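You operate a simulated robot arm through the tools that you are given. There is no shell and no other tool. Be economical: measure what you need, move in short steps, check, and stop when the job is done.

You run a simulated two-armed robot. Do the job below in one go: nothing can be reset, and whatever is moved stays where it is left.

TASK
Shift the guide rail to the 12x16x2 filter's width and pin it.
Fine: park the orange pin in the pin holder meanwhile.

It is judged by the outcome, as a careful person would: the job done as asked, and still so three seconds after it is handed in. It fails if anything else is knocked over, pushed out of place, dropped, spilled or broken.

THE ROBOT
Two 7-joint arms with two-finger parallel grippers on one trunk, on a base that drives. Base frame: it is fixed to the floor where the robot stands at the start and does not move with it; the origin is under the middle of the robot, x ahead of it, y to its left, z up. Readings come in mm, degrees, newtons and seconds.
The left shoulder is at the start at [-82, 119, 851], the right one opposite. With the tool pointing down near the work surface each hand reaches from about 100 to 580 mm from the robot's upright axis, wherever it stands, measured 20 degrees to its own side. Places, roughly: filter [1000, 3250, 1000]; guide rail [1400, 100, 1000]; pin holder mouth [700, -300, 900]; rail pin hole [700, -200, 900]. Payload 3.43 kg a hand.
Tool frame (each hand has its own): the origin (TCP) lies between the finger pads and is the grasp point; the fingertips stand 30 mm ahead of it; z points along the fingers, y is the line along which they close. The gripper opens to 94 mm. The fingers are 28 mm wide and 10 mm thick; the gripper's body (50 by 96 mm) begins 55 mm behind the TCP.
Orientation is that of the tool frame in the base frame, as [roll, pitch, yaw] about the fixed x, y, z axes, in that order (R = Rz(yaw) Ry(pitch) Rx(roll)). With the fingers straight down and closing along the base's y, the tool's x points along the base's -x, its y along +y and its z along -z.

THE INTERFACE
- The arms move only by the tool send_rows. It takes "left_steps", "right_steps" or both (then of equal length, played together; a hand with none holds still); each is a list of rows, each an object (a shift or turn left out is 0, a gripper value left out holds the last) with "delta_pos": the shift along the base's x, y, z in units of 400 mm (1.0 is 400 mm), a list of three; "rotation": the turn, a rotation vector about the base's x, y, z in units of 180 degrees (1.0 is 180 degrees), a list of three; "grip": the gripper command, from -1 (shut) to 1 (fully open), values between in proportion. In form: [{"delta_pos": [tx, ty, tz], "rotation": [ax, ay, az], "grip": grip}, ...]. A call has 1 to 20 rows; each row is the pose to reach, as a shift and turn from the pose commanded when the call began. A call with a number of a shift or a turn outside -1 to 1 is refused whole. A row lasts 0.2 s, in which the tool goes at most 50 mm and 8.6 degrees; a call with a longer step from one row to the next is refused whole, and so is a gripper value outside its range. Where a pose cannot be reached the arm comes as near as it can. A force on the tool above 50 N (or 10 N above the force at the start of the call, whichever is more), or a blocked arm, ends the call early, and 0.2 s more pass. The fingers move at their own pace (about 153 mm/s each) and stop on an object; they squeeze with about 31 N. The grip force told is the motor's: it shows also when the fingers shut on nothing. Time passes only in rows, and 0.2 s behind the last, so rows that repeat a pose let the fingers close. The reply holds the time, the measured pose of the TCP, the force on the tool along the base axes, the opening and the grip force, in the units named above and with some noise, with the torque about the TCP (base axes, N m) and any sound that the robot's microphone picked up, and new pictures: "show" is both (left out), scene, wrist or none (wrist: the cameras of the hands that moved).
- Cameras (640 x 400 px; columns grow to the right, rows downward): "scene" is now at [26.3, -6.8, 1552.5]; the picture's right is [-0.10, -0.99, 0.00], its down [-0.81, 0.08, -0.58] and it looks along [0.57, -0.06, -0.82] (base axes); focal length 276 px, centre (320, 200). "left" rides on the left gripper at [76, -14, -102] in its tool frame; the picture's right is [0.18, 0.98, 0.00], its down [-0.75, 0.14, -0.64] and it looks along [-0.63, 0.12, 0.77] (tool axes); focal length 243 px, centre (320, 200). "right" rides on the right gripper at [76, 14, -102] in its tool frame; the picture's right is [-0.18, 0.98, 0.00], its down [-0.75, -0.14, -0.64] and it looks along [-0.63, -0.12, 0.77] (tool axes); focal length 243 px, centre (320, 200). There is no depth. A picture from a camera that has moved, and an enlarged one, comes with that camera's place and axes in the base frame and with its lens.
- move_column(by): slides the trunk up (or, below 0, down) by that many mm; the arms and the scene camera ride with it, the base frame stays. It gives what a move gives, with no picture.
- roll_base(legs): drives the robot by 1 to 6 legs, each [ahead, left, turn to the left] in mm, mm and degrees, along the robot's own axes; the way and the turn of a leg run together, so that a leg with both is an arc; at most 1500 mm and 180 degrees a leg. The arms and the cameras ride along, it lands a little off, and it stops where it bumps. It gives what a move gives, and a new picture of the scene camera.
- pan_tilt(pan, tilt): turns the head with the scene camera to pan (to the left, within 143 degrees either way) and tilt (down, from -29 to 69), counted from straight ahead of the robot. It gives what a move gives, and a new picture of the scene camera.
- close_up(camera, box): a new picture of the part [left, top, right, bottom] of that camera's present view, enlarged. The clock stands still meanwhile.
- job_done(): hands the job in; it is judged then, once.

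Go step by step. Nothing tells you exact positions but the pictures and the camera data: compare them with the known pose of the tool, close in by small moves and look again before you grip or let go. The budget is 120 turns and 260 pictures, counting those below and the enlarged ones. Unless the task says otherwise, let go and move clear before handing in, and close with one line.

The tools are called after ">>>" as a command line: name --argument value ..., lists and objects as JSON in quotes. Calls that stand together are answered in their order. send_rows: Moves the arms, as the interface text tells. Its arguments: {"type":"object","properties":{"left_steps":{"type":"array"},"right_steps":{"type":"array"},"show":{"type":"string","enum":["both","scene","wrist","none"]}},"required":[]} The other tools are called the same way: move_column (by) slides the trunk up or down; roll_base (legs) drives the base; pan_tilt (pan, tilt) turns the head that bears the scene camera; close_up (camera, box) takes an enlarged picture of a part of a camera's view; job_done () hands the job in.

At the start:

```text
time: 0.0
left_ee_pos: [294.7, 42.5, 1179.9]
left_ee_rot: [-180.0, 0.0, 179.9]
left_ft_force: [-0.9, -0.1, -0.6]
left_wrist_torque: [0.05, -0.02, -0.02]
left_grip_width: 93.6
left_grasp_force: 0.1
right_ee_pos: [206.6, -215.8, 1228.7]
right_ee_rot: [180.0, 0.0, 180.0]
right_ft_force: [0.0, 0.8, -1.0]
right_wrist_torque: [-0.01, 0.02, 0.02]
right_grip_width: 93.9
right_grasp_force: 0.1
trunk travel left (down, up): [-275.0, 60.0]
robot x, y, heading: [1.3, 1.9, 0.2]
head pan, tilt: [-5.8, 54.9]
```

scene: 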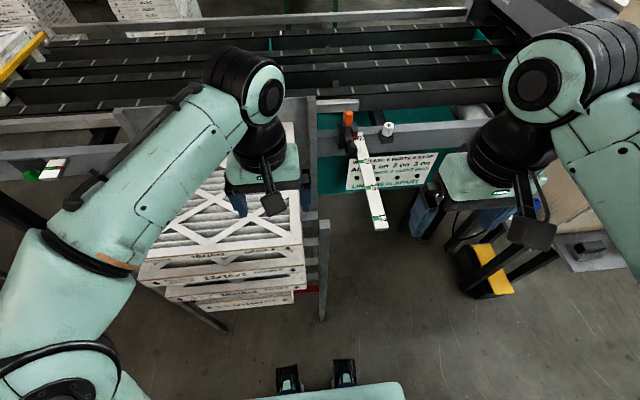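
right: 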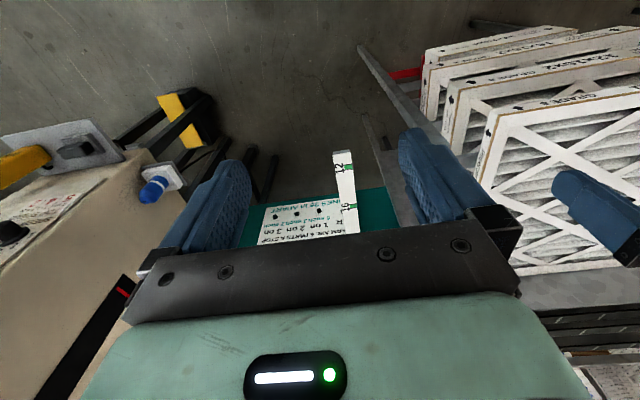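
left: 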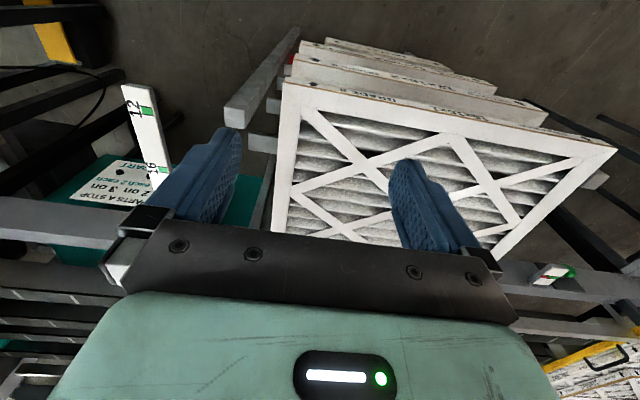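

I see a conveyor ahead, a stack of filters, an orange pin with a white scale strip marked 12, 16…, and a white pin holder. I'll enlarge these areas first.

>>> close_up --camera "scene" --box '[310, 80, 470, 240]'

>>> close_up --camera "scene" --box '[0, 0, 640, 200]'

>>> close_up --camera "scene" --box '[130, 160, 330, 320]'

>>> pan_tilt --pan 0 --tilt 30

```text
2.50 times, centred on (390, 160) of scene
camera zoom: at [26.3, -6.8, 1552.5], right [-0.1, -0.99, 0.0], down [-0.81, 0.08, -0.58], along [0.57, -0.06, -0.82], focal length 689 px, centre (145, 300)
```

zoom: 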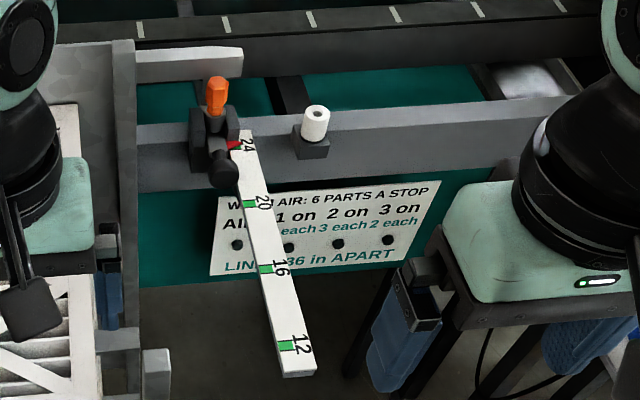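

```text
1.00 times, centred on (320, 100) of scene (not enlarged: the box is as wide or as high as the picture)
camera zoom: at [26.3, -6.8, 1552.5], right [-0.1, -0.99, 0.0], down [-0.81, 0.08, -0.58], along [0.57, -0.06, -0.82], focal length 276 px, centre (320, 300)
```

zoom: 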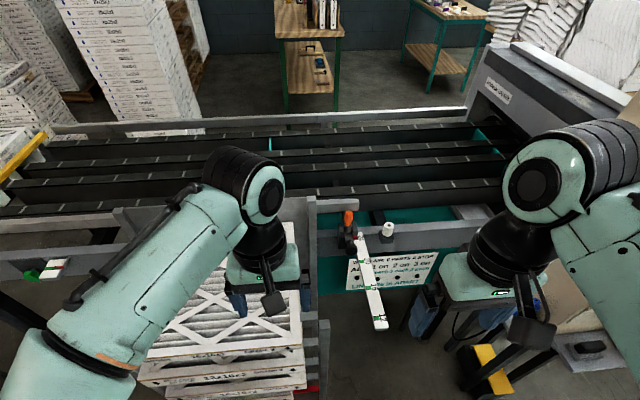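

```text
2.50 times, centred on (230, 240) of scene
camera zoom: at [26.3, -6.8, 1552.5], right [-0.1, -0.99, 0.0], down [-0.81, 0.08, -0.58], along [0.57, -0.06, -0.82], focal length 689 px, centre (545, 100)
```

zoom: 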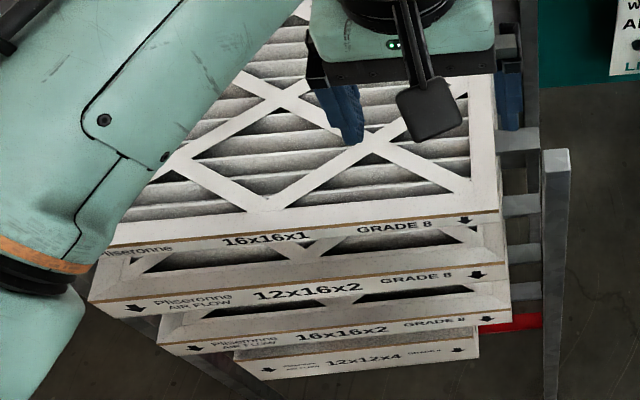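

```text
time: 0.9
left_ee_pos: [294.0, 41.7, 1180.2]
left_ee_rot: [180.0, 0.1, -180.0]
left_ft_force: [-0.4, 0.8, 0.8]
left_wrist_torque: [-0.04, 0.0, -0.02]
left_grip_width: 93.7
left_grasp_force: 0.1
right_ee_pos: [206.9, -214.5, 1229.6]
right_ee_rot: [180.0, 0.0, 180.0]
right_ft_force: [-0.2, -0.2, 0.4]
right_wrist_torque: [-0.01, 0.01, -0.02]
right_grip_width: 94.0
right_grasp_force: 0.1
trunk travel left (down, up): [-275.0, 60.0]
robot x, y, heading: [0.1, 2.4, 0.0]
head pan, tilt: [0.0, 30.0]
camera scene: at [44.9, 0.5, 1588.4], right [0.0, -1.0, 0.0], down [-0.5, 0.0, -0.87], along [0.87, 0.0, -0.5], focal length 276 px, centre (320, 200)
```

scene: 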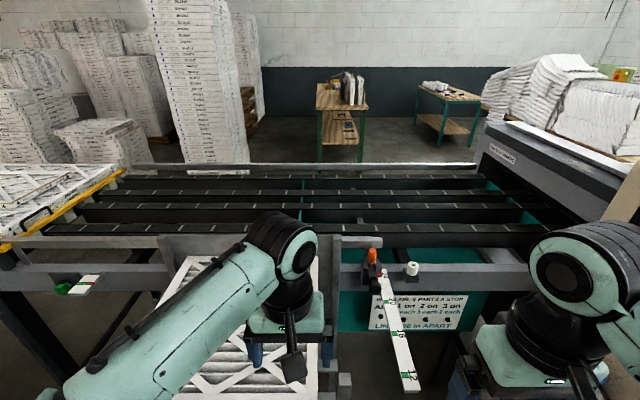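

The sign and the filter on the line at the far left need reading. I'll enlarge the sign and then look left along the conveyor.

>>> close_up --camera "scene" --box '[330, 230, 490, 330]'

>>> close_up --camera "scene" --box '[0, 150, 160, 310]'

>>> pan_tilt --pan 70 --tilt 15

```text
4.00 times, centred on (410, 280) of scene
camera zoom: at [44.9, 0.5, 1588.4], right [0.0, -1.0, 0.0], down [-0.5, 0.0, -0.87], along [0.87, 0.0, -0.5], focal length 1102 px, centre (-40, -120)
```

zoom: 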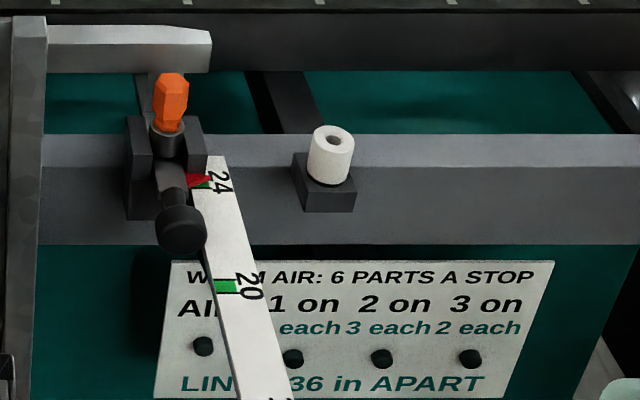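

```text
2.50 times, centred on (80, 230) of scene
camera zoom: at [44.9, 0.5, 1588.4], right [0.0, -1.0, 0.0], down [-0.5, 0.0, -0.87], along [0.87, 0.0, -0.5], focal length 689 px, centre (920, 125)
```

zoom: 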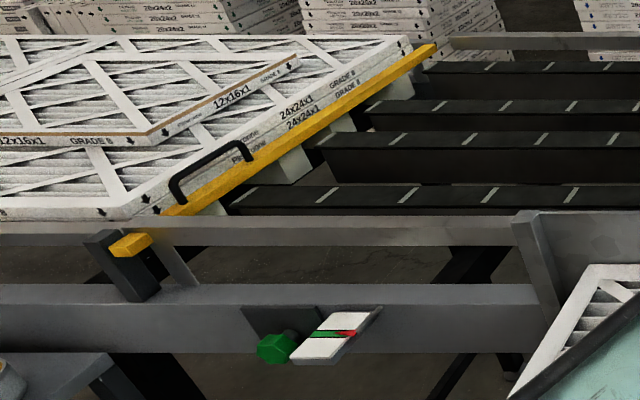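

```text
time: 2.3
left_ee_pos: [294.5, 42.4, 1180.2]
left_ee_rot: [-180.0, -0.1, 180.0]
left_ft_force: [-0.1, 0.1, 0.7]
left_wrist_torque: [-0.01, -0.01, 0.03]
left_grip_width: 94.0
left_grasp_force: 0.1
right_ee_pos: [206.2, -213.9, 1229.9]
right_ee_rot: [-180.0, 0.0, 179.9]
right_ft_force: [0.0, -0.6, 0.3]
right_wrist_torque: [0.02, -0.01, -0.03]
right_grip_width: 93.9
right_grasp_force: 0.0
trunk travel left (down, up): [-275.0, 60.0]
robot x, y, heading: [0.0, -3.6, -0.2]
head pan, tilt: [70.0, 15.0]
camera scene: at [-13.5, 88.2, 1612.6], right [0.94, -0.34, 0.0], down [-0.09, -0.24, -0.97], along [0.33, 0.91, -0.26], focal length 276 px, centre (320, 200)
```

scene: 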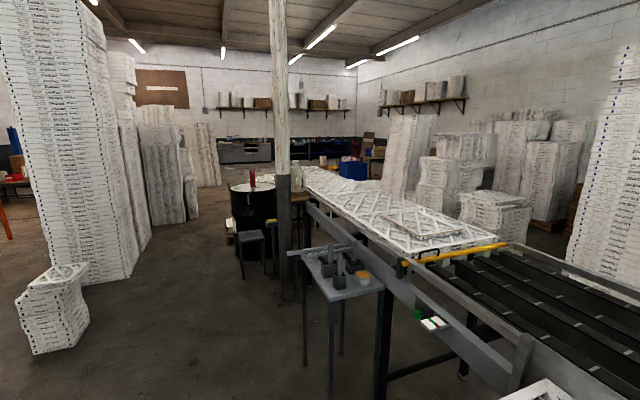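

>>> close_up --camera "scene" --box '[290, 150, 400, 220]'

>>> close_up --camera "scene" --box '[370, 190, 510, 280]'

>>> close_up --camera "scene" --box '[290, 230, 460, 340]'

>>> pan_tilt --pan 0 --tilt 5

```text
5.71 times, centred on (345, 185) of scene
camera zoom: at [-13.5, 88.2, 1612.6], right [0.94, -0.34, 0.0], down [-0.09, -0.24, -0.97], along [0.33, 0.91, -0.26], focal length 1575 px, centre (177, 286)
```

zoom: 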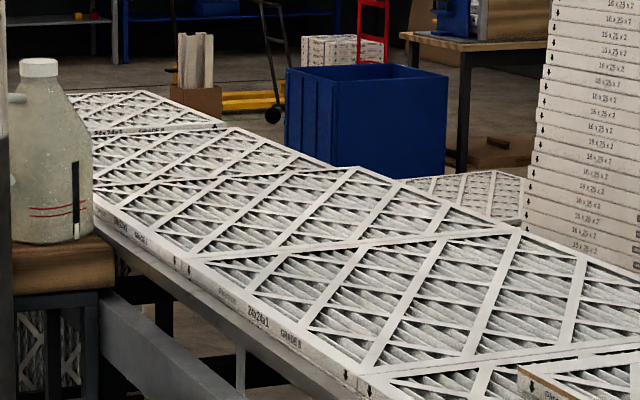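

```text
4.44 times, centred on (440, 235) of scene
camera zoom: at [-13.5, 88.2, 1612.6], right [0.94, -0.34, 0.0], down [-0.09, -0.24, -0.97], along [0.33, 0.91, -0.26], focal length 1225 px, centre (-213, 44)
```

zoom: 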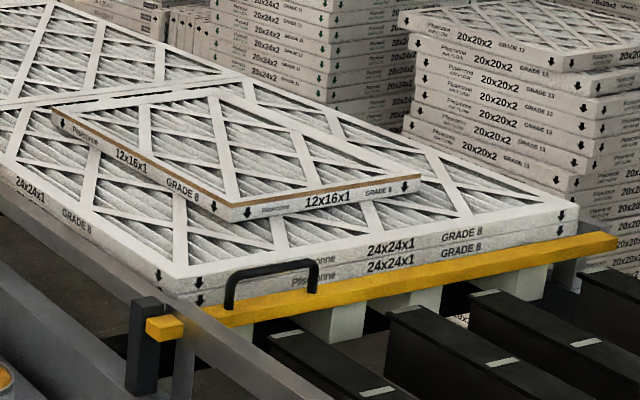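

```text
3.64 times, centred on (375, 285) of scene
camera zoom: at [-13.5, 88.2, 1612.6], right [0.94, -0.34, 0.0], down [-0.09, -0.24, -0.97], along [0.33, 0.91, -0.26], focal length 1002 px, centre (120, -109)
```

zoom: 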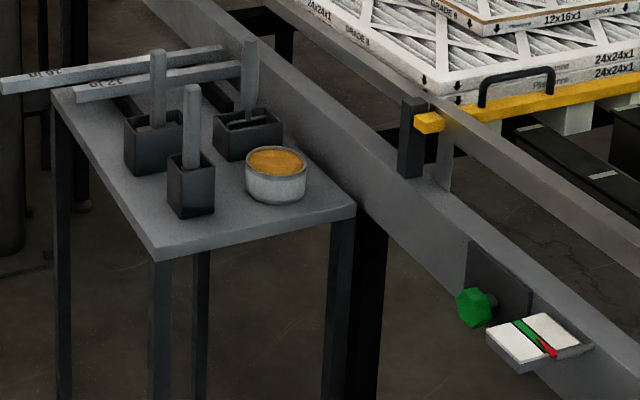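

```text
time: 3.7
left_ee_pos: [294.0, 44.3, 1179.8]
left_ee_rot: [180.0, -0.1, -180.0]
left_ft_force: [0.7, 0.0, -0.3]
left_wrist_torque: [-0.01, -0.03, 0.0]
left_grip_width: 94.2
left_grasp_force: 0.1
right_ee_pos: [207.0, -213.7, 1229.6]
right_ee_rot: [-179.9, 0.0, 180.0]
right_ft_force: [0.2, 0.1, -0.2]
right_wrist_torque: [0.0, -0.04, 0.02]
right_grip_width: 93.7
right_grasp_force: 0.0
trunk travel left (down, up): [-275.0, 60.0]
robot x, y, heading: [0.3, 2.3, -0.2]
head pan, tilt: [0.0, 5.0]
camera scene: at [46.3, 0.6, 1628.8], right [0.0, -1.0, 0.0], down [-0.09, 0.0, -1.0], along [1.0, 0.0, -0.09], focal length 276 px, centre (320, 200)
```

scene: 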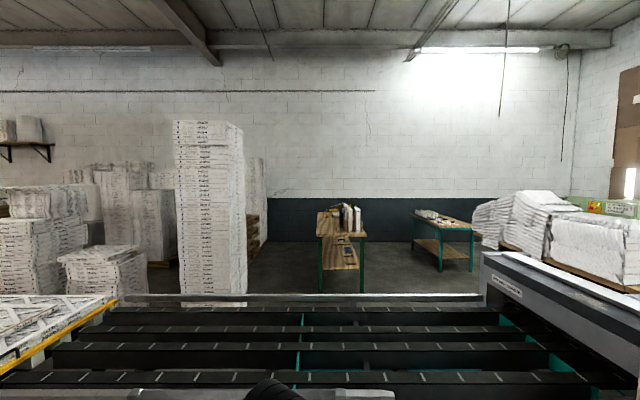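

I'll look harder at the far-left infeed, where the filter is said to lie.

>>> pan_tilt --pan 75 --tilt 15

>>> close_up --camera "scene" --box '[320, 155, 380, 193]'

>>> close_up --camera "scene" --box '[335, 170, 395, 208]'

```text
time: 5.2
left_ee_pos: [294.5, 43.9, 1180.0]
left_ee_rot: [180.0, 0.0, 180.0]
left_ft_force: [0.8, -1.3, -0.2]
left_wrist_torque: [0.0, -0.01, 0.01]
left_grip_width: 94.0
left_grasp_force: 0.1
right_ee_pos: [205.9, -214.1, 1229.1]
right_ee_rot: [179.9, 0.0, -180.0]
right_ft_force: [-0.2, 0.1, -0.1]
right_wrist_torque: [-0.03, 0.0, -0.02]
right_grip_width: 94.4
right_grasp_force: 0.1
trunk travel left (down, up): [-275.0, 60.0]
robot x, y, heading: [-4.8, -0.4, 0.1]
head pan, tilt: [75.0, 15.0]
camera scene: at [-21.2, 90.7, 1612.6], right [0.97, -0.26, 0.0], down [-0.07, -0.25, -0.97], along [0.25, 0.93, -0.26], focal length 276 px, centre (320, 200)
```

scene: 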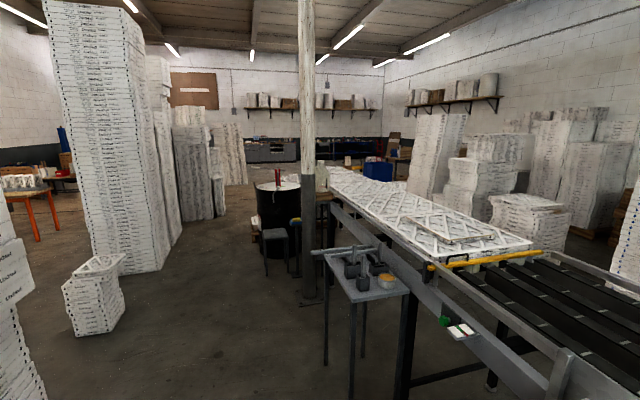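

```text
10.53 times, centred on (350, 174) of scene
camera zoom: at [-21.2, 90.7, 1612.6], right [0.97, -0.26, 0.0], down [-0.07, -0.25, -0.97], along [0.25, 0.93, -0.26], focal length 2901 px, centre (4, 474)
```

zoom: 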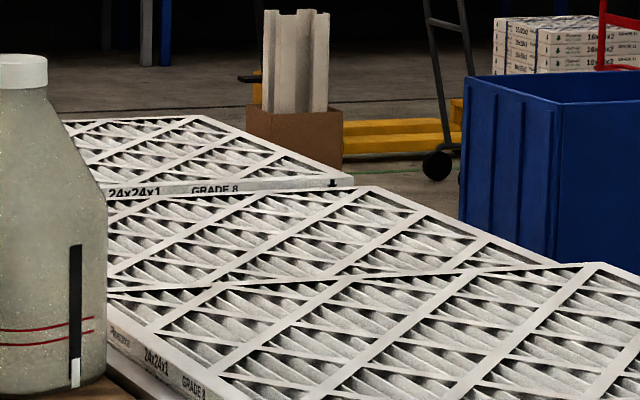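

```text
10.53 times, centred on (365, 189) of scene
camera zoom: at [-21.2, 90.7, 1612.6], right [0.97, -0.26, 0.0], down [-0.07, -0.25, -0.97], along [0.25, 0.93, -0.26], focal length 2901 px, centre (-154, 316)
```

zoom: 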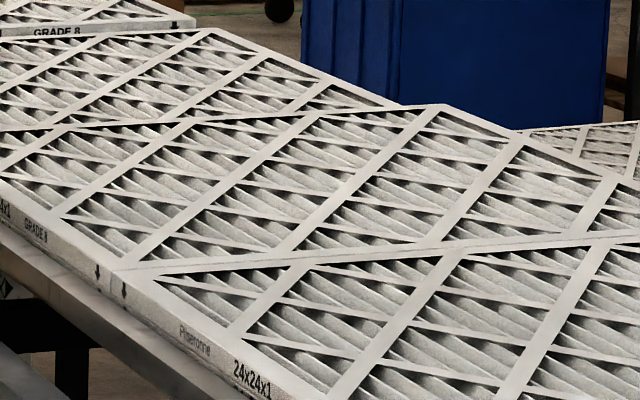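

All the infeed filters are 24x24x1. I'll lift the arms out of view to see the fixture and the stack, and check my right side for instructions.

>>> pan_tilt --pan -50 --tilt 30

>>> pan_tilt --pan 40 --tilt 50

```text
time: 7.2
left_ee_pos: [294.2, 43.9, 1180.4]
left_ee_rot: [180.0, 0.1, 179.9]
left_ft_force: [0.4, 0.9, 0.4]
left_wrist_torque: [0.0, -0.03, -0.02]
left_grip_width: 93.7
left_grasp_force: 0.1
right_ee_pos: [205.4, -213.0, 1229.3]
right_ee_rot: [-180.0, 0.0, 179.9]
right_ft_force: [-0.1, -0.8, -0.5]
right_wrist_torque: [0.0, -0.03, -0.02]
right_grip_width: 93.9
right_grasp_force: 0.1
trunk travel left (down, up): [-275.0, 60.0]
robot x, y, heading: [0.2, -1.4, 0.0]
head pan, tilt: [-50.0, 30.0]
camera scene: at [12.7, -68.7, 1588.4], right [-0.77, -0.64, 0.0], down [-0.32, 0.38, -0.87], along [0.56, -0.66, -0.5], focal length 276 px, centre (320, 200)
```

scene: 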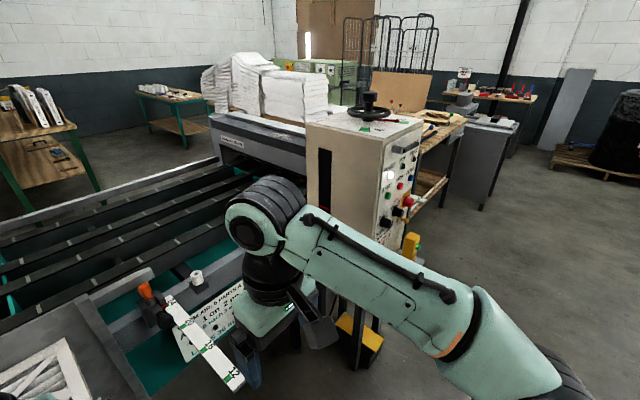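

```text
time: 8.9
left_ee_pos: [295.2, 42.7, 1179.9]
left_ee_rot: [179.9, 0.0, -179.9]
left_ft_force: [-0.1, -0.1, -0.8]
left_wrist_torque: [-0.01, 0.01, 0.01]
left_grip_width: 94.3
left_grasp_force: 0.1
right_ee_pos: [206.7, -214.8, 1229.7]
right_ee_rot: [-180.0, 0.0, 180.0]
right_ft_force: [-1.2, -0.6, 0.4]
right_wrist_torque: [0.0, 0.03, -0.02]
right_grip_width: 93.8
right_grasp_force: 0.0
trunk travel left (down, up): [-275.0, 60.0]
robot x, y, heading: [-2.3, -0.3, 0.1]
head pan, tilt: [40.0, 50.0]
camera scene: at [13.5, 49.9, 1558.9], right [0.64, -0.77, 0.0], down [-0.59, -0.49, -0.64], along [0.49, 0.41, -0.77], focal length 276 px, centre (320, 200)
```

scene: 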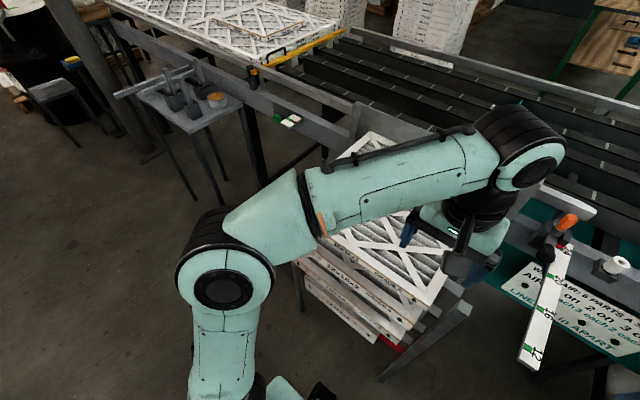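

>>> close_up --camera "scene" --box '[100, 50, 250, 145]'

>>> close_up --camera "scene" --box '[290, 200, 480, 350]'

>>> close_up --camera "scene" --box '[490, 190, 640, 370]'

>>> close_up --camera "left" --box '[240, 30, 640, 280]'

```text
4.21 times, centred on (175, 98) of scene
camera zoom: at [13.5, 49.9, 1558.9], right [0.64, -0.77, 0.0], down [-0.59, -0.49, -0.64], along [0.49, 0.41, -0.77], focal length 1160 px, centre (930, 632)
```

zoom: 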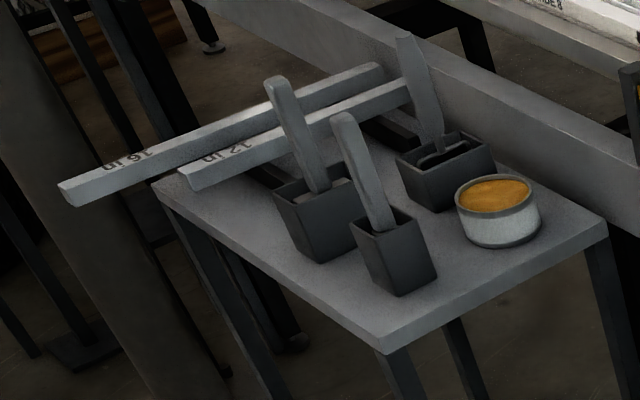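

```text
2.67 times, centred on (385, 275) of scene
camera zoom: at [13.5, 49.9, 1558.9], right [0.64, -0.77, 0.0], down [-0.59, -0.49, -0.64], along [0.49, 0.41, -0.77], focal length 735 px, centre (147, 0)
```

zoom: 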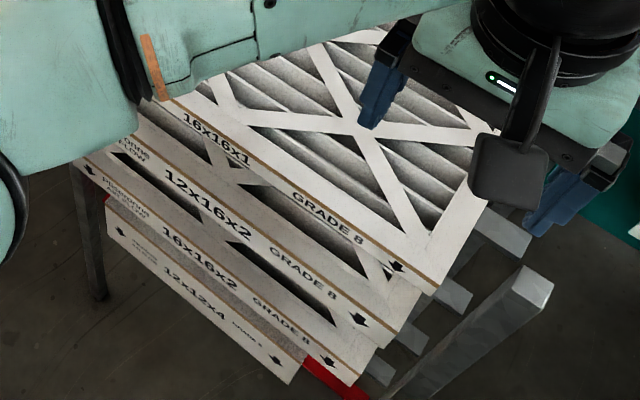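

```text
2.22 times, centred on (565, 280) of scene
camera zoom: at [13.5, 49.9, 1558.9], right [0.64, -0.77, 0.0], down [-0.59, -0.49, -0.64], along [0.49, 0.41, -0.77], focal length 612 px, centre (-224, 22)
```

zoom: 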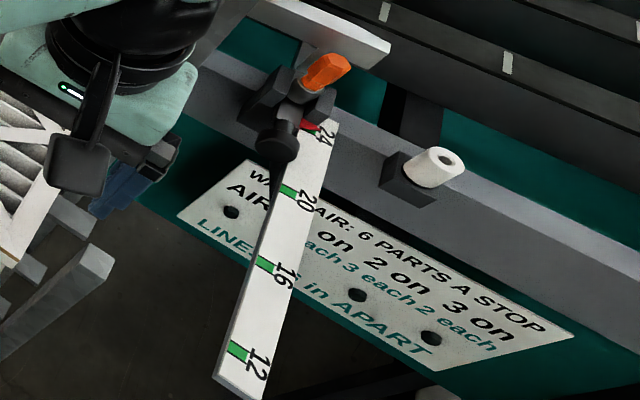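

```text
1.60 times, centred on (440, 155) of left
camera zoom: at [217.6, 27.6, 1282.3], right [-0.18, 0.98, 0.0], down [0.75, 0.14, 0.64], along [0.63, 0.12, -0.77], focal length 388 px, centre (128, 272)
```

zoom: 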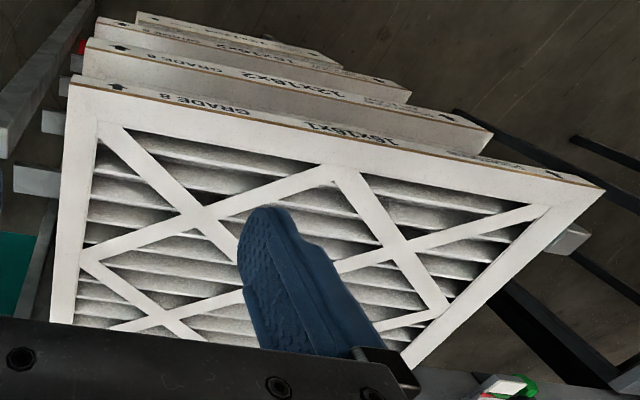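

The pin bracket sits near (700,-165) with the white holder to its right and the fixed strip running toward me. I need to get closer, so I look down for base clearance.

>>> pan_tilt --pan -8 --tilt 69

>>> close_up --camera "right" --box '[220, 120, 480, 280]'

```text
time: 10.0
left_ee_pos: [294.1, 42.9, 1179.4]
left_ee_rot: [-180.0, 0.0, 179.9]
left_ft_force: [-0.1, -0.7, -0.2]
left_wrist_torque: [-0.01, 0.0, 0.0]
left_grip_width: 94.2
left_grasp_force: 0.2
right_ee_pos: [207.7, -213.3, 1229.2]
right_ee_rot: [-179.9, 0.0, 179.9]
right_ft_force: [-1.3, 0.1, 0.9]
right_wrist_torque: [0.0, 0.01, -0.01]
right_grip_width: 94.2
right_grasp_force: 0.1
trunk travel left (down, up): [-275.0, 60.0]
robot x, y, heading: [0.8, -4.2, -0.1]
head pan, tilt: [-8.0, 68.8]
camera scene: at [9.9, -7.2, 1537.0], right [-0.14, -0.99, 0.0], down [-0.92, 0.13, -0.36], along [0.36, -0.05, -0.93], focal length 276 px, centre (320, 200)
```

scene: 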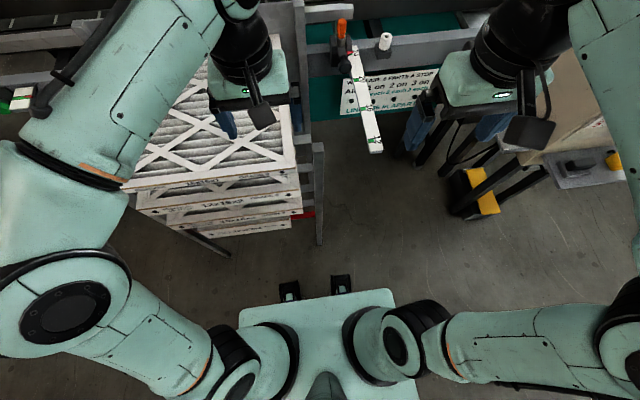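

```text
2.46 times, centred on (350, 200) of right
camera zoom: at [128.9, -199.8, 1332.4], right [0.18, 0.98, 0.0], down [0.75, -0.14, 0.64], along [0.63, -0.12, -0.77], focal length 597 px, centre (246, 200)
```

zoom: 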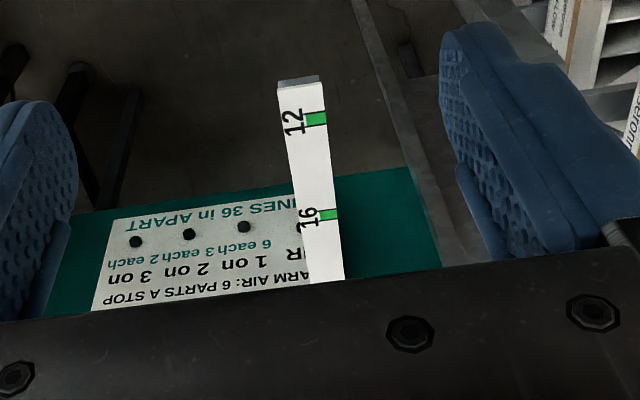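

The rack leg stands near (335,-80), so I'll first drive 330 mm right and then 150 mm forward, staying right of it, and look again.

>>> roll_base --legs '[[0, -330, 0], [150, 0, 0]]'

>>> pan_tilt --pan 20 --tilt 60

```text
time: 14.6
left_ee_pos: [441.8, -290.9, 1180.0]
left_ee_rot: [-179.9, -0.1, -179.2]
left_ft_force: [0.3, -1.3, 0.4]
left_wrist_torque: [-0.02, -0.01, 0.02]
left_grip_width: 94.1
left_grasp_force: 0.1
right_ee_pos: [358.5, -550.6, 1228.1]
right_ee_rot: [-179.9, 0.0, -179.3]
right_ft_force: [0.4, -0.2, 0.3]
right_wrist_torque: [0.01, 0.02, 0.01]
right_grip_width: 94.0
right_grasp_force: 0.2
trunk travel left (down, up): [-275.0, 60.0]
robot x, y, heading: [146.9, -335.2, 1.0]
head pan, tilt: [-8.0, 68.8]
camera scene: at [158.6, -346.0, 1536.9], right [-0.13, -0.99, 0.0], down [-0.92, 0.12, -0.36], along [0.36, -0.05, -0.93], focal length 276 px, centre (320, 200)
```

scene: 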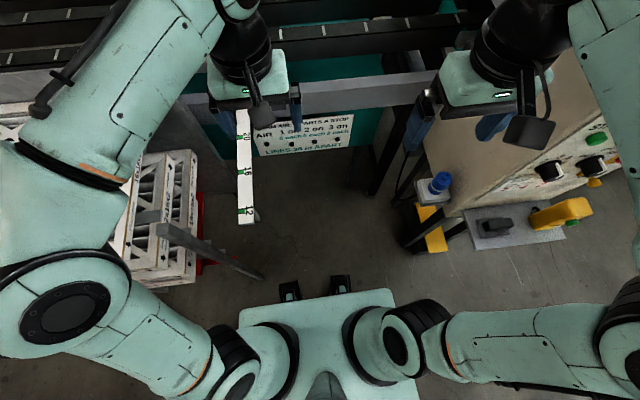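

```text
time: 15.5
left_ee_pos: [441.1, -291.2, 1180.0]
left_ee_rot: [-180.0, 0.0, -179.2]
left_ft_force: [1.0, 0.8, 0.6]
left_wrist_torque: [0.01, 0.04, -0.01]
left_grip_width: 94.0
left_grasp_force: 0.1
right_ee_pos: [357.3, -549.7, 1228.8]
right_ee_rot: [-180.0, 0.0, -179.3]
right_ft_force: [-0.5, 0.7, -1.6]
right_wrist_torque: [-0.02, 0.0, 0.01]
right_grip_width: 94.2
right_grasp_force: 0.0
trunk travel left (down, up): [-275.0, 60.0]
robot x, y, heading: [148.6, -338.0, 0.7]
head pan, tilt: [20.0, 60.0]
camera scene: at [165.1, -315.4, 1546.3], right [0.35, -0.94, 0.0], down [-0.81, -0.31, -0.5], along [0.47, 0.18, -0.87], focal length 276 px, centre (320, 200)
```

scene: 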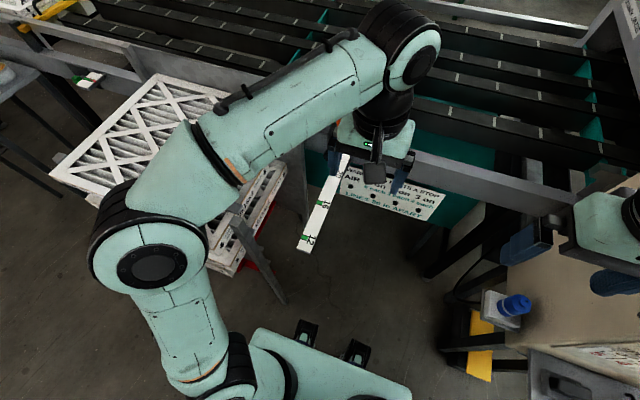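

Clearance is good. I'll retract the left arm out of the view, bring the right hand forward, and roll ahead a bit more.

>>> roll_base --legs '[[75, 0, -0.7]]'

>>> send_rows --left_steps '[{"delta_pos": [-0.08, 0.06, 0.05]}, {"delta_pos": [-0.16, 0.12, 0.1]}, {"delta_pos": [-0.24, 0.18, 0.15]}, {"delta_pos": [-0.32, 0.24, 0.2]}, {"delta_pos": [-0.4, 0.3, 0.25]}, {"delta_pos": [-0.48, 0.36, 0.25]}]' --show "scene"

>>> pan_tilt --pan 20 --tilt 45

```text
time: 16.5
left_ee_pos: [515.8, -296.1, 1180.0]
left_ee_rot: [180.0, 0.0, 180.0]
left_ft_force: [-0.2, 1.2, 0.2]
left_wrist_torque: [0.01, 0.03, -0.01]
left_grip_width: 94.1
left_grasp_force: 0.1
right_ee_pos: [428.6, -552.0, 1228.6]
right_ee_rot: [180.0, 0.0, -179.8]
right_ft_force: [0.2, 0.1, -0.8]
right_wrist_torque: [-0.01, 0.02, -0.04]
right_grip_width: 93.9
right_grasp_force: 0.0
trunk travel left (down, up): [-275.0, 60.0]
robot x, y, heading: [222.5, -337.6, 0.2]
head pan, tilt: [20.0, 60.0]
camera scene: at [240.0, -314.9, 1546.3], right [0.34, -0.94, 0.0], down [-0.81, -0.3, -0.5], along [0.47, 0.17, -0.87], focal length 276 px, centre (320, 200)
```

scene: 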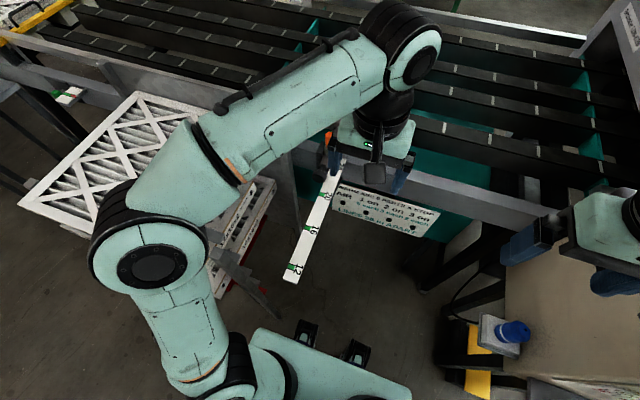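

```text
time: 17.9
left_ee_pos: [350.8, -155.2, 1268.0]
left_ee_rot: [-179.8, -0.2, 179.8]
left_ft_force: [1.6, 0.7, 0.1]
left_wrist_torque: [-0.1, 0.11, 0.01]
left_grip_width: 93.8
left_grasp_force: 0.1
left hand out of reach, approached as far as the arm can: row 5, 6
right_ee_pos: [433.3, -551.2, 1228.8]
right_ee_rot: [180.0, -0.2, -179.9]
right_ft_force: [1.2, -0.4, -0.3]
right_wrist_torque: [-0.02, 0.09, -0.01]
right_grip_width: 94.2
right_grasp_force: 0.1
trunk travel left (down, up): [-275.0, 60.0]
robot x, y, heading: [222.8, -339.8, 0.1]
head pan, tilt: [20.0, 60.0]
camera scene: at [245.6, -314.5, 1546.4], right [0.34, -0.94, 0.0], down [-0.82, -0.3, -0.5], along [0.47, 0.17, -0.87], focal length 276 px, centre (320, 200)
```

scene: 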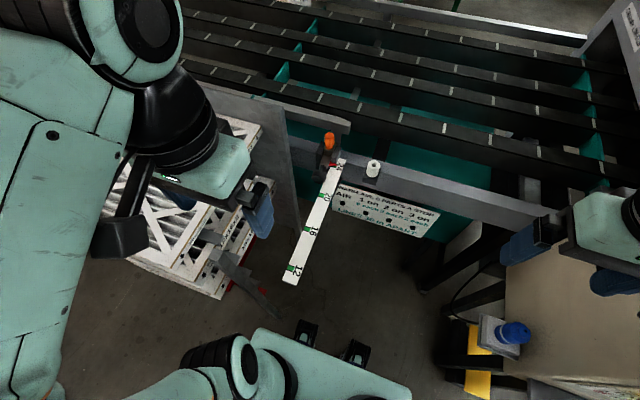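

```text
time: 18.7
left_ee_pos: [344.8, -156.8, 1268.4]
left_ee_rot: [-179.9, 0.2, 179.4]
left_ft_force: [-0.8, 0.0, -0.3]
left_wrist_torque: [0.01, -0.01, 0.01]
left_grip_width: 93.9
left_grasp_force: 0.0
right_ee_pos: [428.6, -552.8, 1229.8]
right_ee_rot: [-179.9, 0.0, -179.9]
right_ft_force: [-0.8, -0.6, 0.9]
right_wrist_torque: [0.0, 0.01, 0.0]
right_grip_width: 94.2
right_grasp_force: 0.1
trunk travel left (down, up): [-275.0, 60.0]
robot x, y, heading: [221.2, -339.4, 0.2]
head pan, tilt: [20.0, 45.0]
camera scene: at [252.3, -310.1, 1565.7], right [0.34, -0.94, 0.0], down [-0.66, -0.24, -0.71], along [0.66, 0.24, -0.71], focal length 276 px, centre (320, 200)
```

scene: 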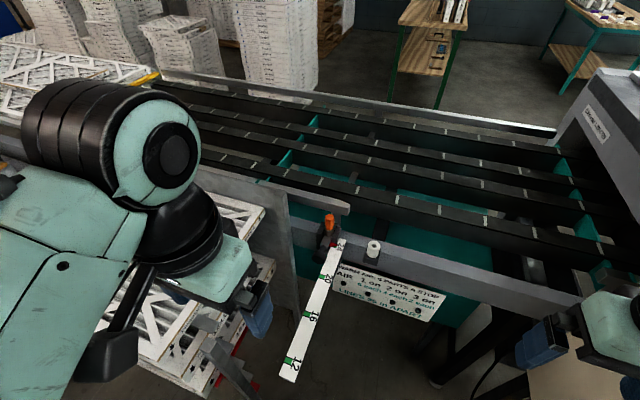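

>>> close_up --camera "scene" --box '[270, 190, 410, 290]'

>>> close_up --camera "scene" --box '[305, 200, 365, 260]'

>>> close_up --camera "scene" --box '[230, 130, 390, 230]'

```text
4.00 times, centred on (340, 240) of scene
camera zoom: at [252.3, -310.1, 1565.7], right [0.34, -0.94, 0.0], down [-0.66, -0.24, -0.71], along [0.66, 0.24, -0.71], focal length 1102 px, centre (240, 40)
```

zoom: 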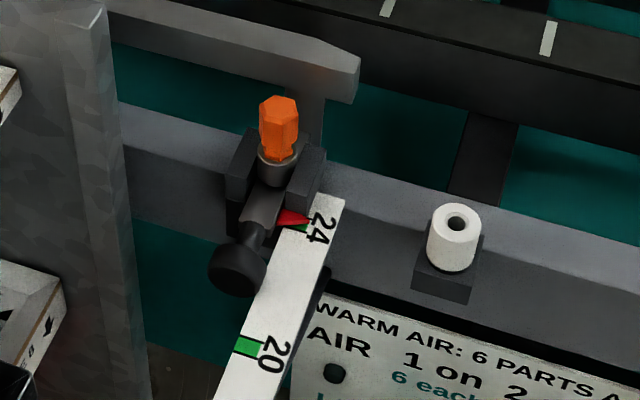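

```text
6.67 times, centred on (335, 230) of scene
camera zoom: at [252.3, -310.1, 1565.7], right [0.34, -0.94, 0.0], down [-0.66, -0.24, -0.71], along [0.66, 0.24, -0.71], focal length 1837 px, centre (220, 0)
```

zoom: 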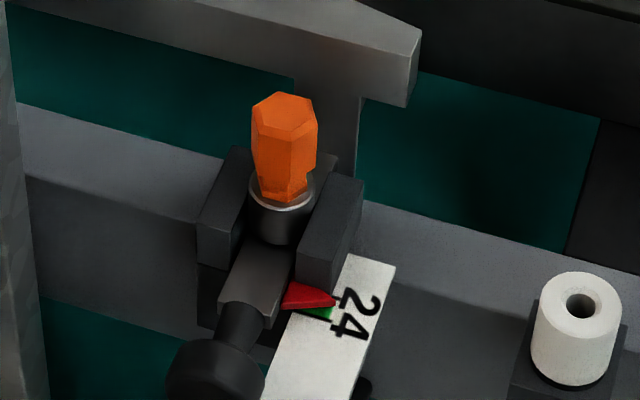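

```text
4.00 times, centred on (310, 180) of scene
camera zoom: at [252.3, -310.1, 1565.7], right [0.34, -0.94, 0.0], down [-0.66, -0.24, -0.71], along [0.66, 0.24, -0.71], focal length 1102 px, centre (360, 280)
```

zoom: 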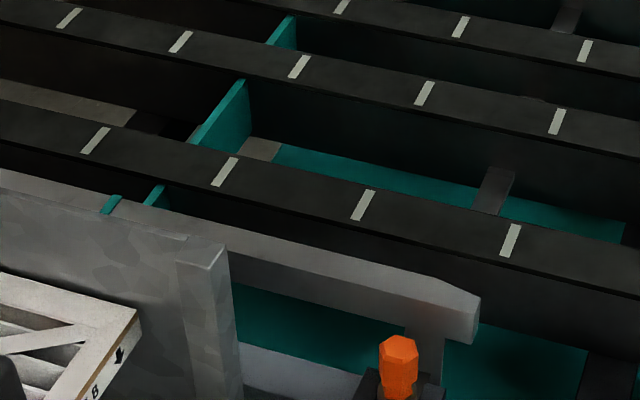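

The mechanism is clear: the bar with the red pointer and black knob slides toward me along the fixed strip, and the orange pin (top ≈ (721,-167,1013)) locks it. I bring the right hand above the pin and inspect.

>>> send_rows --right_steps '[{"delta_pos": [0.07, 0.095, -0.02]}, {"delta_pos": [0.14, 0.19, -0.04]}, {"delta_pos": [0.21, 0.285, -0.06]}, {"delta_pos": [0.28, 0.38, -0.08]}, {"delta_pos": [0.35, 0.475, -0.1]}, {"delta_pos": [0.42, 0.57, -0.12]}, {"delta_pos": [0.49, 0.665, -0.14]}, {"delta_pos": [0.56, 0.76, -0.16]}, {"delta_pos": [0.63, 0.855, -0.18]}, {"delta_pos": [0.7, 0.95, -0.2]}, {"delta_pos": [0.71, 0.963, -0.25]}]'

>>> pan_tilt --pan 15 --tilt 48

```text
time: 21.1
left_ee_pos: [346.1, -154.2, 1267.9]
left_ee_rot: [-180.0, 0.1, -180.0]
left_ft_force: [-0.2, -0.6, 0.0]
left_wrist_torque: [0.05, -0.02, 0.0]
left_grip_width: 94.2
left_grasp_force: 0.0
right_ee_pos: [633.9, -223.9, 1083.5]
right_ee_rot: [-180.0, 0.1, -179.8]
right_ft_force: [-0.3, -0.5, -0.3]
right_wrist_torque: [0.0, 0.02, 0.03]
right_grip_width: 94.0
right_grasp_force: 0.0
right hand out of reach, approached as far as the arm can: row 7, 8, 9, 10, 11
trunk travel left (down, up): [-275.0, 60.0]
robot x, y, heading: [221.4, -337.4, -0.1]
head pan, tilt: [20.0, 45.0]
camera scene: at [252.7, -309.6, 1565.8], right [0.34, -0.94, 0.0], down [-0.66, -0.24, -0.71], along [0.66, 0.24, -0.71], focal length 276 px, centre (320, 200)
camera right: at [555.9, -209.5, 1186.2], right [0.18, 0.98, 0.0], down [0.75, -0.14, 0.64], along [0.63, -0.12, -0.77], focal length 243 px, centre (320, 200)
```

scene: 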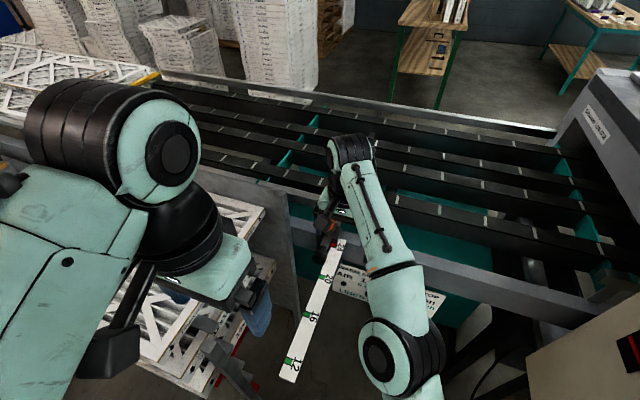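
right: 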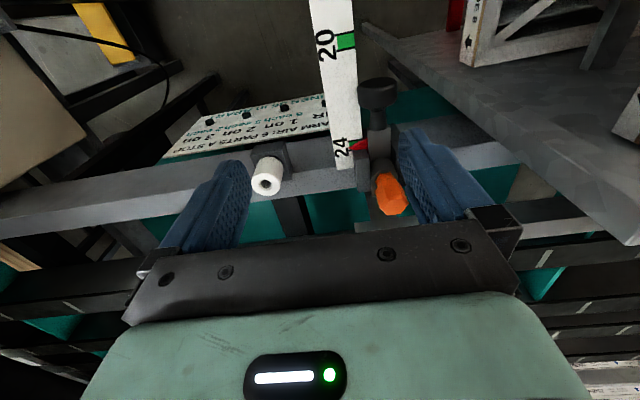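

```text
time: 21.8
left_ee_pos: [344.8, -155.0, 1268.5]
left_ee_rot: [179.9, 0.1, 179.9]
left_ft_force: [0.3, 0.5, 0.2]
left_wrist_torque: [0.0, -0.01, 0.01]
left_grip_width: 94.4
left_grasp_force: 0.1
right_ee_pos: [632.8, -226.0, 1083.2]
right_ee_rot: [-180.0, 0.0, -179.9]
right_ft_force: [-0.6, -0.1, 0.5]
right_wrist_torque: [-0.01, -0.01, 0.01]
right_grip_width: 93.6
right_grasp_force: 0.1
trunk travel left (down, up): [-275.0, 60.0]
robot x, y, heading: [223.2, -335.8, -0.2]
head pan, tilt: [15.0, 48.0]
camera scene: at [252.6, -317.5, 1561.6], right [0.26, -0.97, 0.0], down [-0.72, -0.19, -0.67], along [0.65, 0.17, -0.74], focal length 276 px, centre (320, 200)
```

scene: 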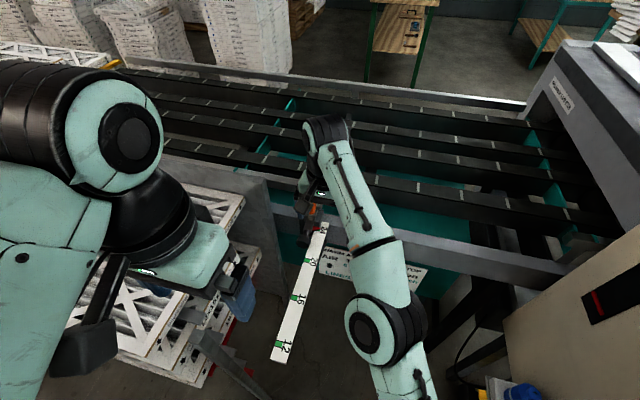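

The vertical tool falls short of the pin. I'll raise the trunk and tilt the right hand 40° forward to gain reach.

>>> move_column --by 55

>>> send_rows --right_steps '[{"rotation": [0, -0.045, 0]}, {"rotation": [0, -0.09, 0]}, {"rotation": [0, -0.135, 0]}, {"rotation": [0, -0.18, 0]}, {"rotation": [0, -0.222, 0]}, {"rotation": [0, -0.222, 0]}]' --show "wrist"

```text
time: 22.7
left_ee_pos: [362.1, -154.7, 1339.2]
left_ee_rot: [-179.9, 4.1, -180.0]
left_ft_force: [-0.5, 0.1, -0.9]
left_wrist_torque: [0.02, -0.04, -0.01]
left_grip_width: 93.9
left_grasp_force: 0.1
right_ee_pos: [634.5, -229.3, 1132.2]
right_ee_rot: [-180.0, 0.1, 180.0]
right_ft_force: [-0.7, 0.0, 0.0]
right_wrist_torque: [-0.04, -0.02, 0.0]
right_grip_width: 94.0
right_grasp_force: 0.0
trunk travel left (down, up): [-330.0, 5.0]
robot x, y, heading: [222.4, -338.2, 0.1]
head pan, tilt: [15.0, 48.0]
```

```text
time: 24.1
left_ee_pos: [362.1, -154.6, 1339.7]
left_ee_rot: [179.9, 4.0, -180.0]
left_ft_force: [0.4, 0.0, 0.2]
left_wrist_torque: [-0.01, -0.03, 0.01]
left_grip_width: 93.6
left_grasp_force: 0.1
right_ee_pos: [635.8, -229.1, 1132.5]
right_ee_rot: [180.0, 40.1, -179.8]
right_ft_force: [1.3, 0.3, 0.0]
right_wrist_torque: [0.0, 0.0, 0.03]
right_grip_width: 94.1
right_grasp_force: 0.0
trunk travel left (down, up): [-330.0, 5.0]
robot x, y, heading: [221.1, -338.8, -0.0]
head pan, tilt: [15.0, 48.0]
camera right: at [510.5, -215.2, 1162.2], right [0.14, 0.98, 0.12], down [0.16, -0.14, 0.98], along [0.98, -0.12, -0.18], focal length 243 px, centre (320, 200)
```

right: 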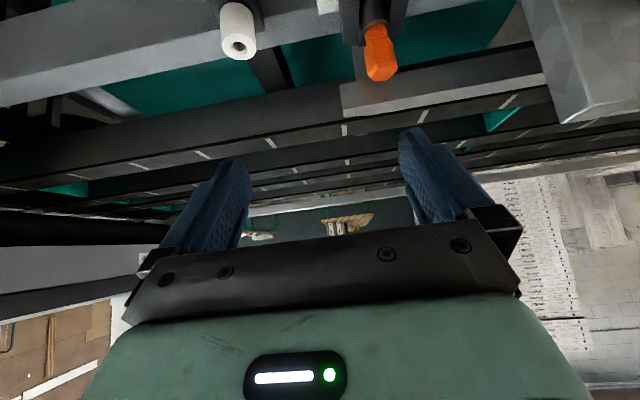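

The tilt works and the wrist view agrees: pin top at ≈(718,-170,1013). I move above it.

>>> send_rows --right_steps '[{"delta_pos": [0.07, 0.05, -0.03]}, {"delta_pos": [0.14, 0.1, -0.07]}, {"delta_pos": [0.208, 0.148, -0.107]}, {"delta_pos": [0.208, 0.148, -0.107]}]'

```text
time: 25.1
left_ee_pos: [361.8, -155.2, 1338.8]
left_ee_rot: [180.0, 4.1, -180.0]
left_ft_force: [-1.1, -0.3, 0.3]
left_wrist_torque: [-0.02, 0.02, -0.02]
left_grip_width: 93.9
left_grasp_force: 0.1
right_ee_pos: [715.3, -173.5, 1092.7]
right_ee_rot: [180.0, 40.0, -179.9]
right_ft_force: [-0.5, -0.2, 0.3]
right_wrist_torque: [0.0, 0.0, 0.01]
right_grip_width: 94.0
right_grasp_force: 0.0
trunk travel left (down, up): [-330.0, 5.0]
robot x, y, heading: [221.3, -335.0, 0.1]
head pan, tilt: [15.0, 48.0]
camera scene: at [251.6, -317.8, 1620.6], right [0.26, -0.97, 0.0], down [-0.72, -0.19, -0.67], along [0.65, 0.17, -0.74], focal length 276 px, centre (320, 200)
camera right: at [590.3, -158.9, 1123.2], right [0.14, 0.98, 0.12], down [0.17, -0.14, 0.98], along [0.98, -0.12, -0.18], focal length 243 px, centre (320, 200)
```

scene: 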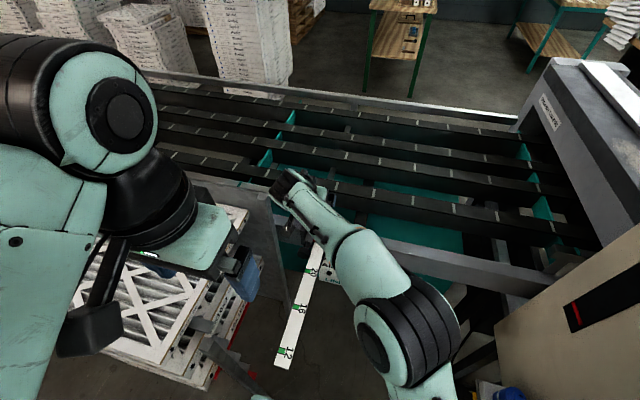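
right: 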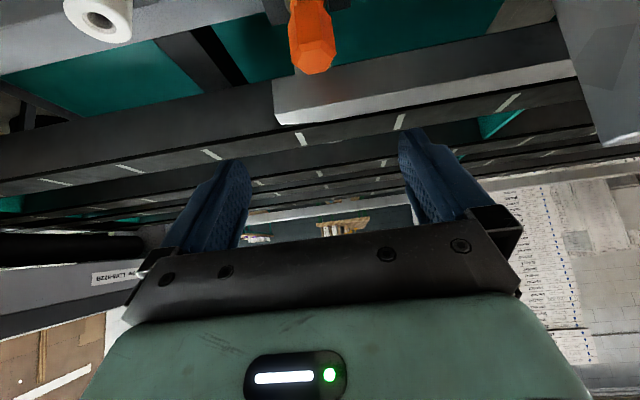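

Pin is centred; I'll half-close the gripper to about 60 mm and lower onto the handle, keeping fingertips off the fence behind it.

>>> send_rows --right_steps '[{"delta_pos": [-0.008, 0.011, -0.08], "grip": 0.28}, {"delta_pos": [-0.008, 0.011, -0.16], "grip": 0.28}, {"delta_pos": [-0.008, 0.011, -0.22], "grip": 0.28}, {"delta_pos": [-0.008, 0.011, -0.25], "grip": 0.28}, {"delta_pos": [-0.008, 0.011, -0.25], "grip": 0.28}]'

>>> close_up --camera "right" --box '[160, 0, 480, 200]'

>>> close_up --camera "scene" --box '[240, 150, 360, 270]'

```text
time: 26.3
left_ee_pos: [361.9, -154.7, 1339.5]
left_ee_rot: [180.0, 4.1, -179.9]
left_ft_force: [0.4, 0.2, -0.2]
left_wrist_torque: [-0.03, -0.02, 0.02]
left_grip_width: 93.9
left_grasp_force: 0.0
right_ee_pos: [713.3, -167.8, 991.8]
right_ee_rot: [179.9, 39.9, -180.0]
right_ft_force: [0.8, -0.6, 1.4]
right_wrist_torque: [-0.03, 0.01, -0.02]
right_grip_width: 59.8
right_grasp_force: 0.1
trunk travel left (down, up): [-330.0, 5.0]
robot x, y, heading: [224.9, -339.0, 0.3]
head pan, tilt: [15.0, 48.0]
camera scene: at [251.9, -317.4, 1620.6], right [0.26, -0.97, 0.0], down [-0.72, -0.19, -0.67], along [0.65, 0.17, -0.74], focal length 276 px, centre (320, 200)
camera right: at [587.6, -153.2, 1021.3], right [0.14, 0.98, 0.12], down [0.16, -0.14, 0.98], along [0.98, -0.12, -0.18], focal length 243 px, centre (320, 200)
```

scene: 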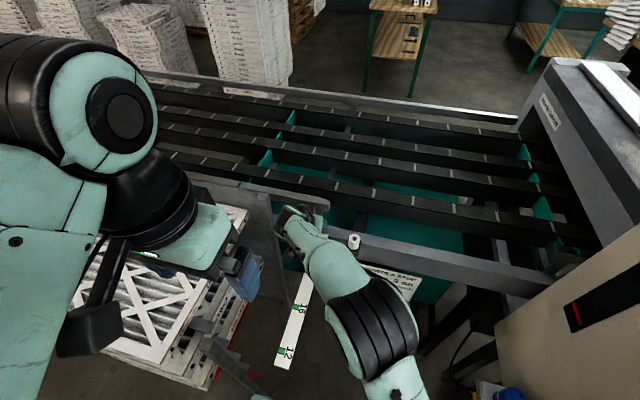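
right: 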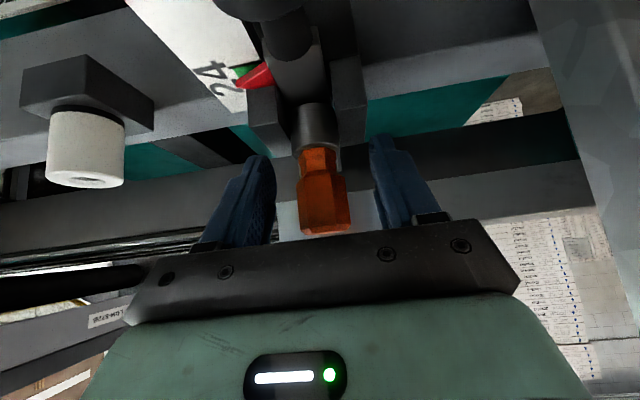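

```text
2.00 times, centred on (320, 100) of right
camera zoom: at [587.6, -153.2, 1021.3], right [0.14, 0.98, 0.12], down [0.16, -0.14, 0.98], along [0.98, -0.12, -0.18], focal length 485 px, centre (320, 400)
```

zoom: 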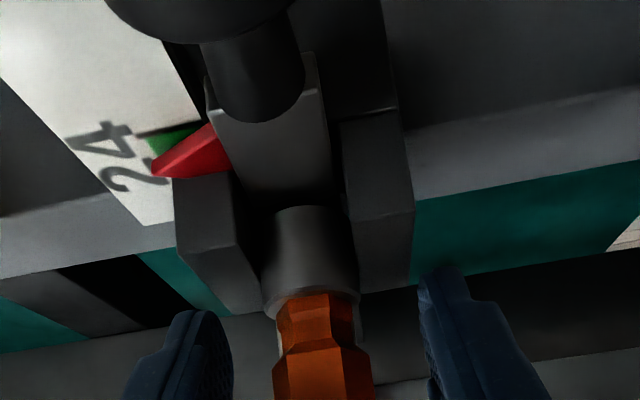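

```text
3.33 times, centred on (300, 210) of scene
camera zoom: at [251.9, -317.4, 1620.6], right [0.26, -0.97, 0.0], down [-0.72, -0.19, -0.67], along [0.65, 0.17, -0.74], focal length 918 px, centre (387, 167)
```

zoom: 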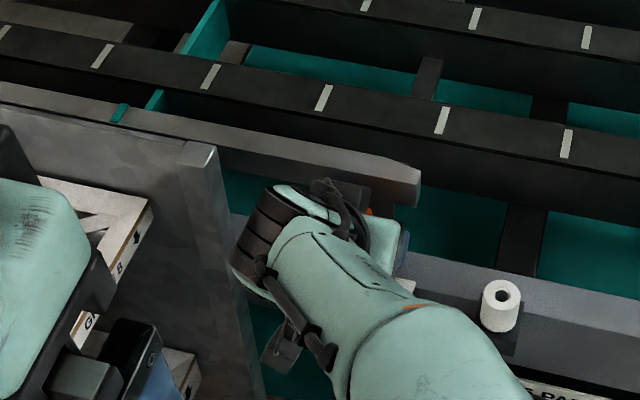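

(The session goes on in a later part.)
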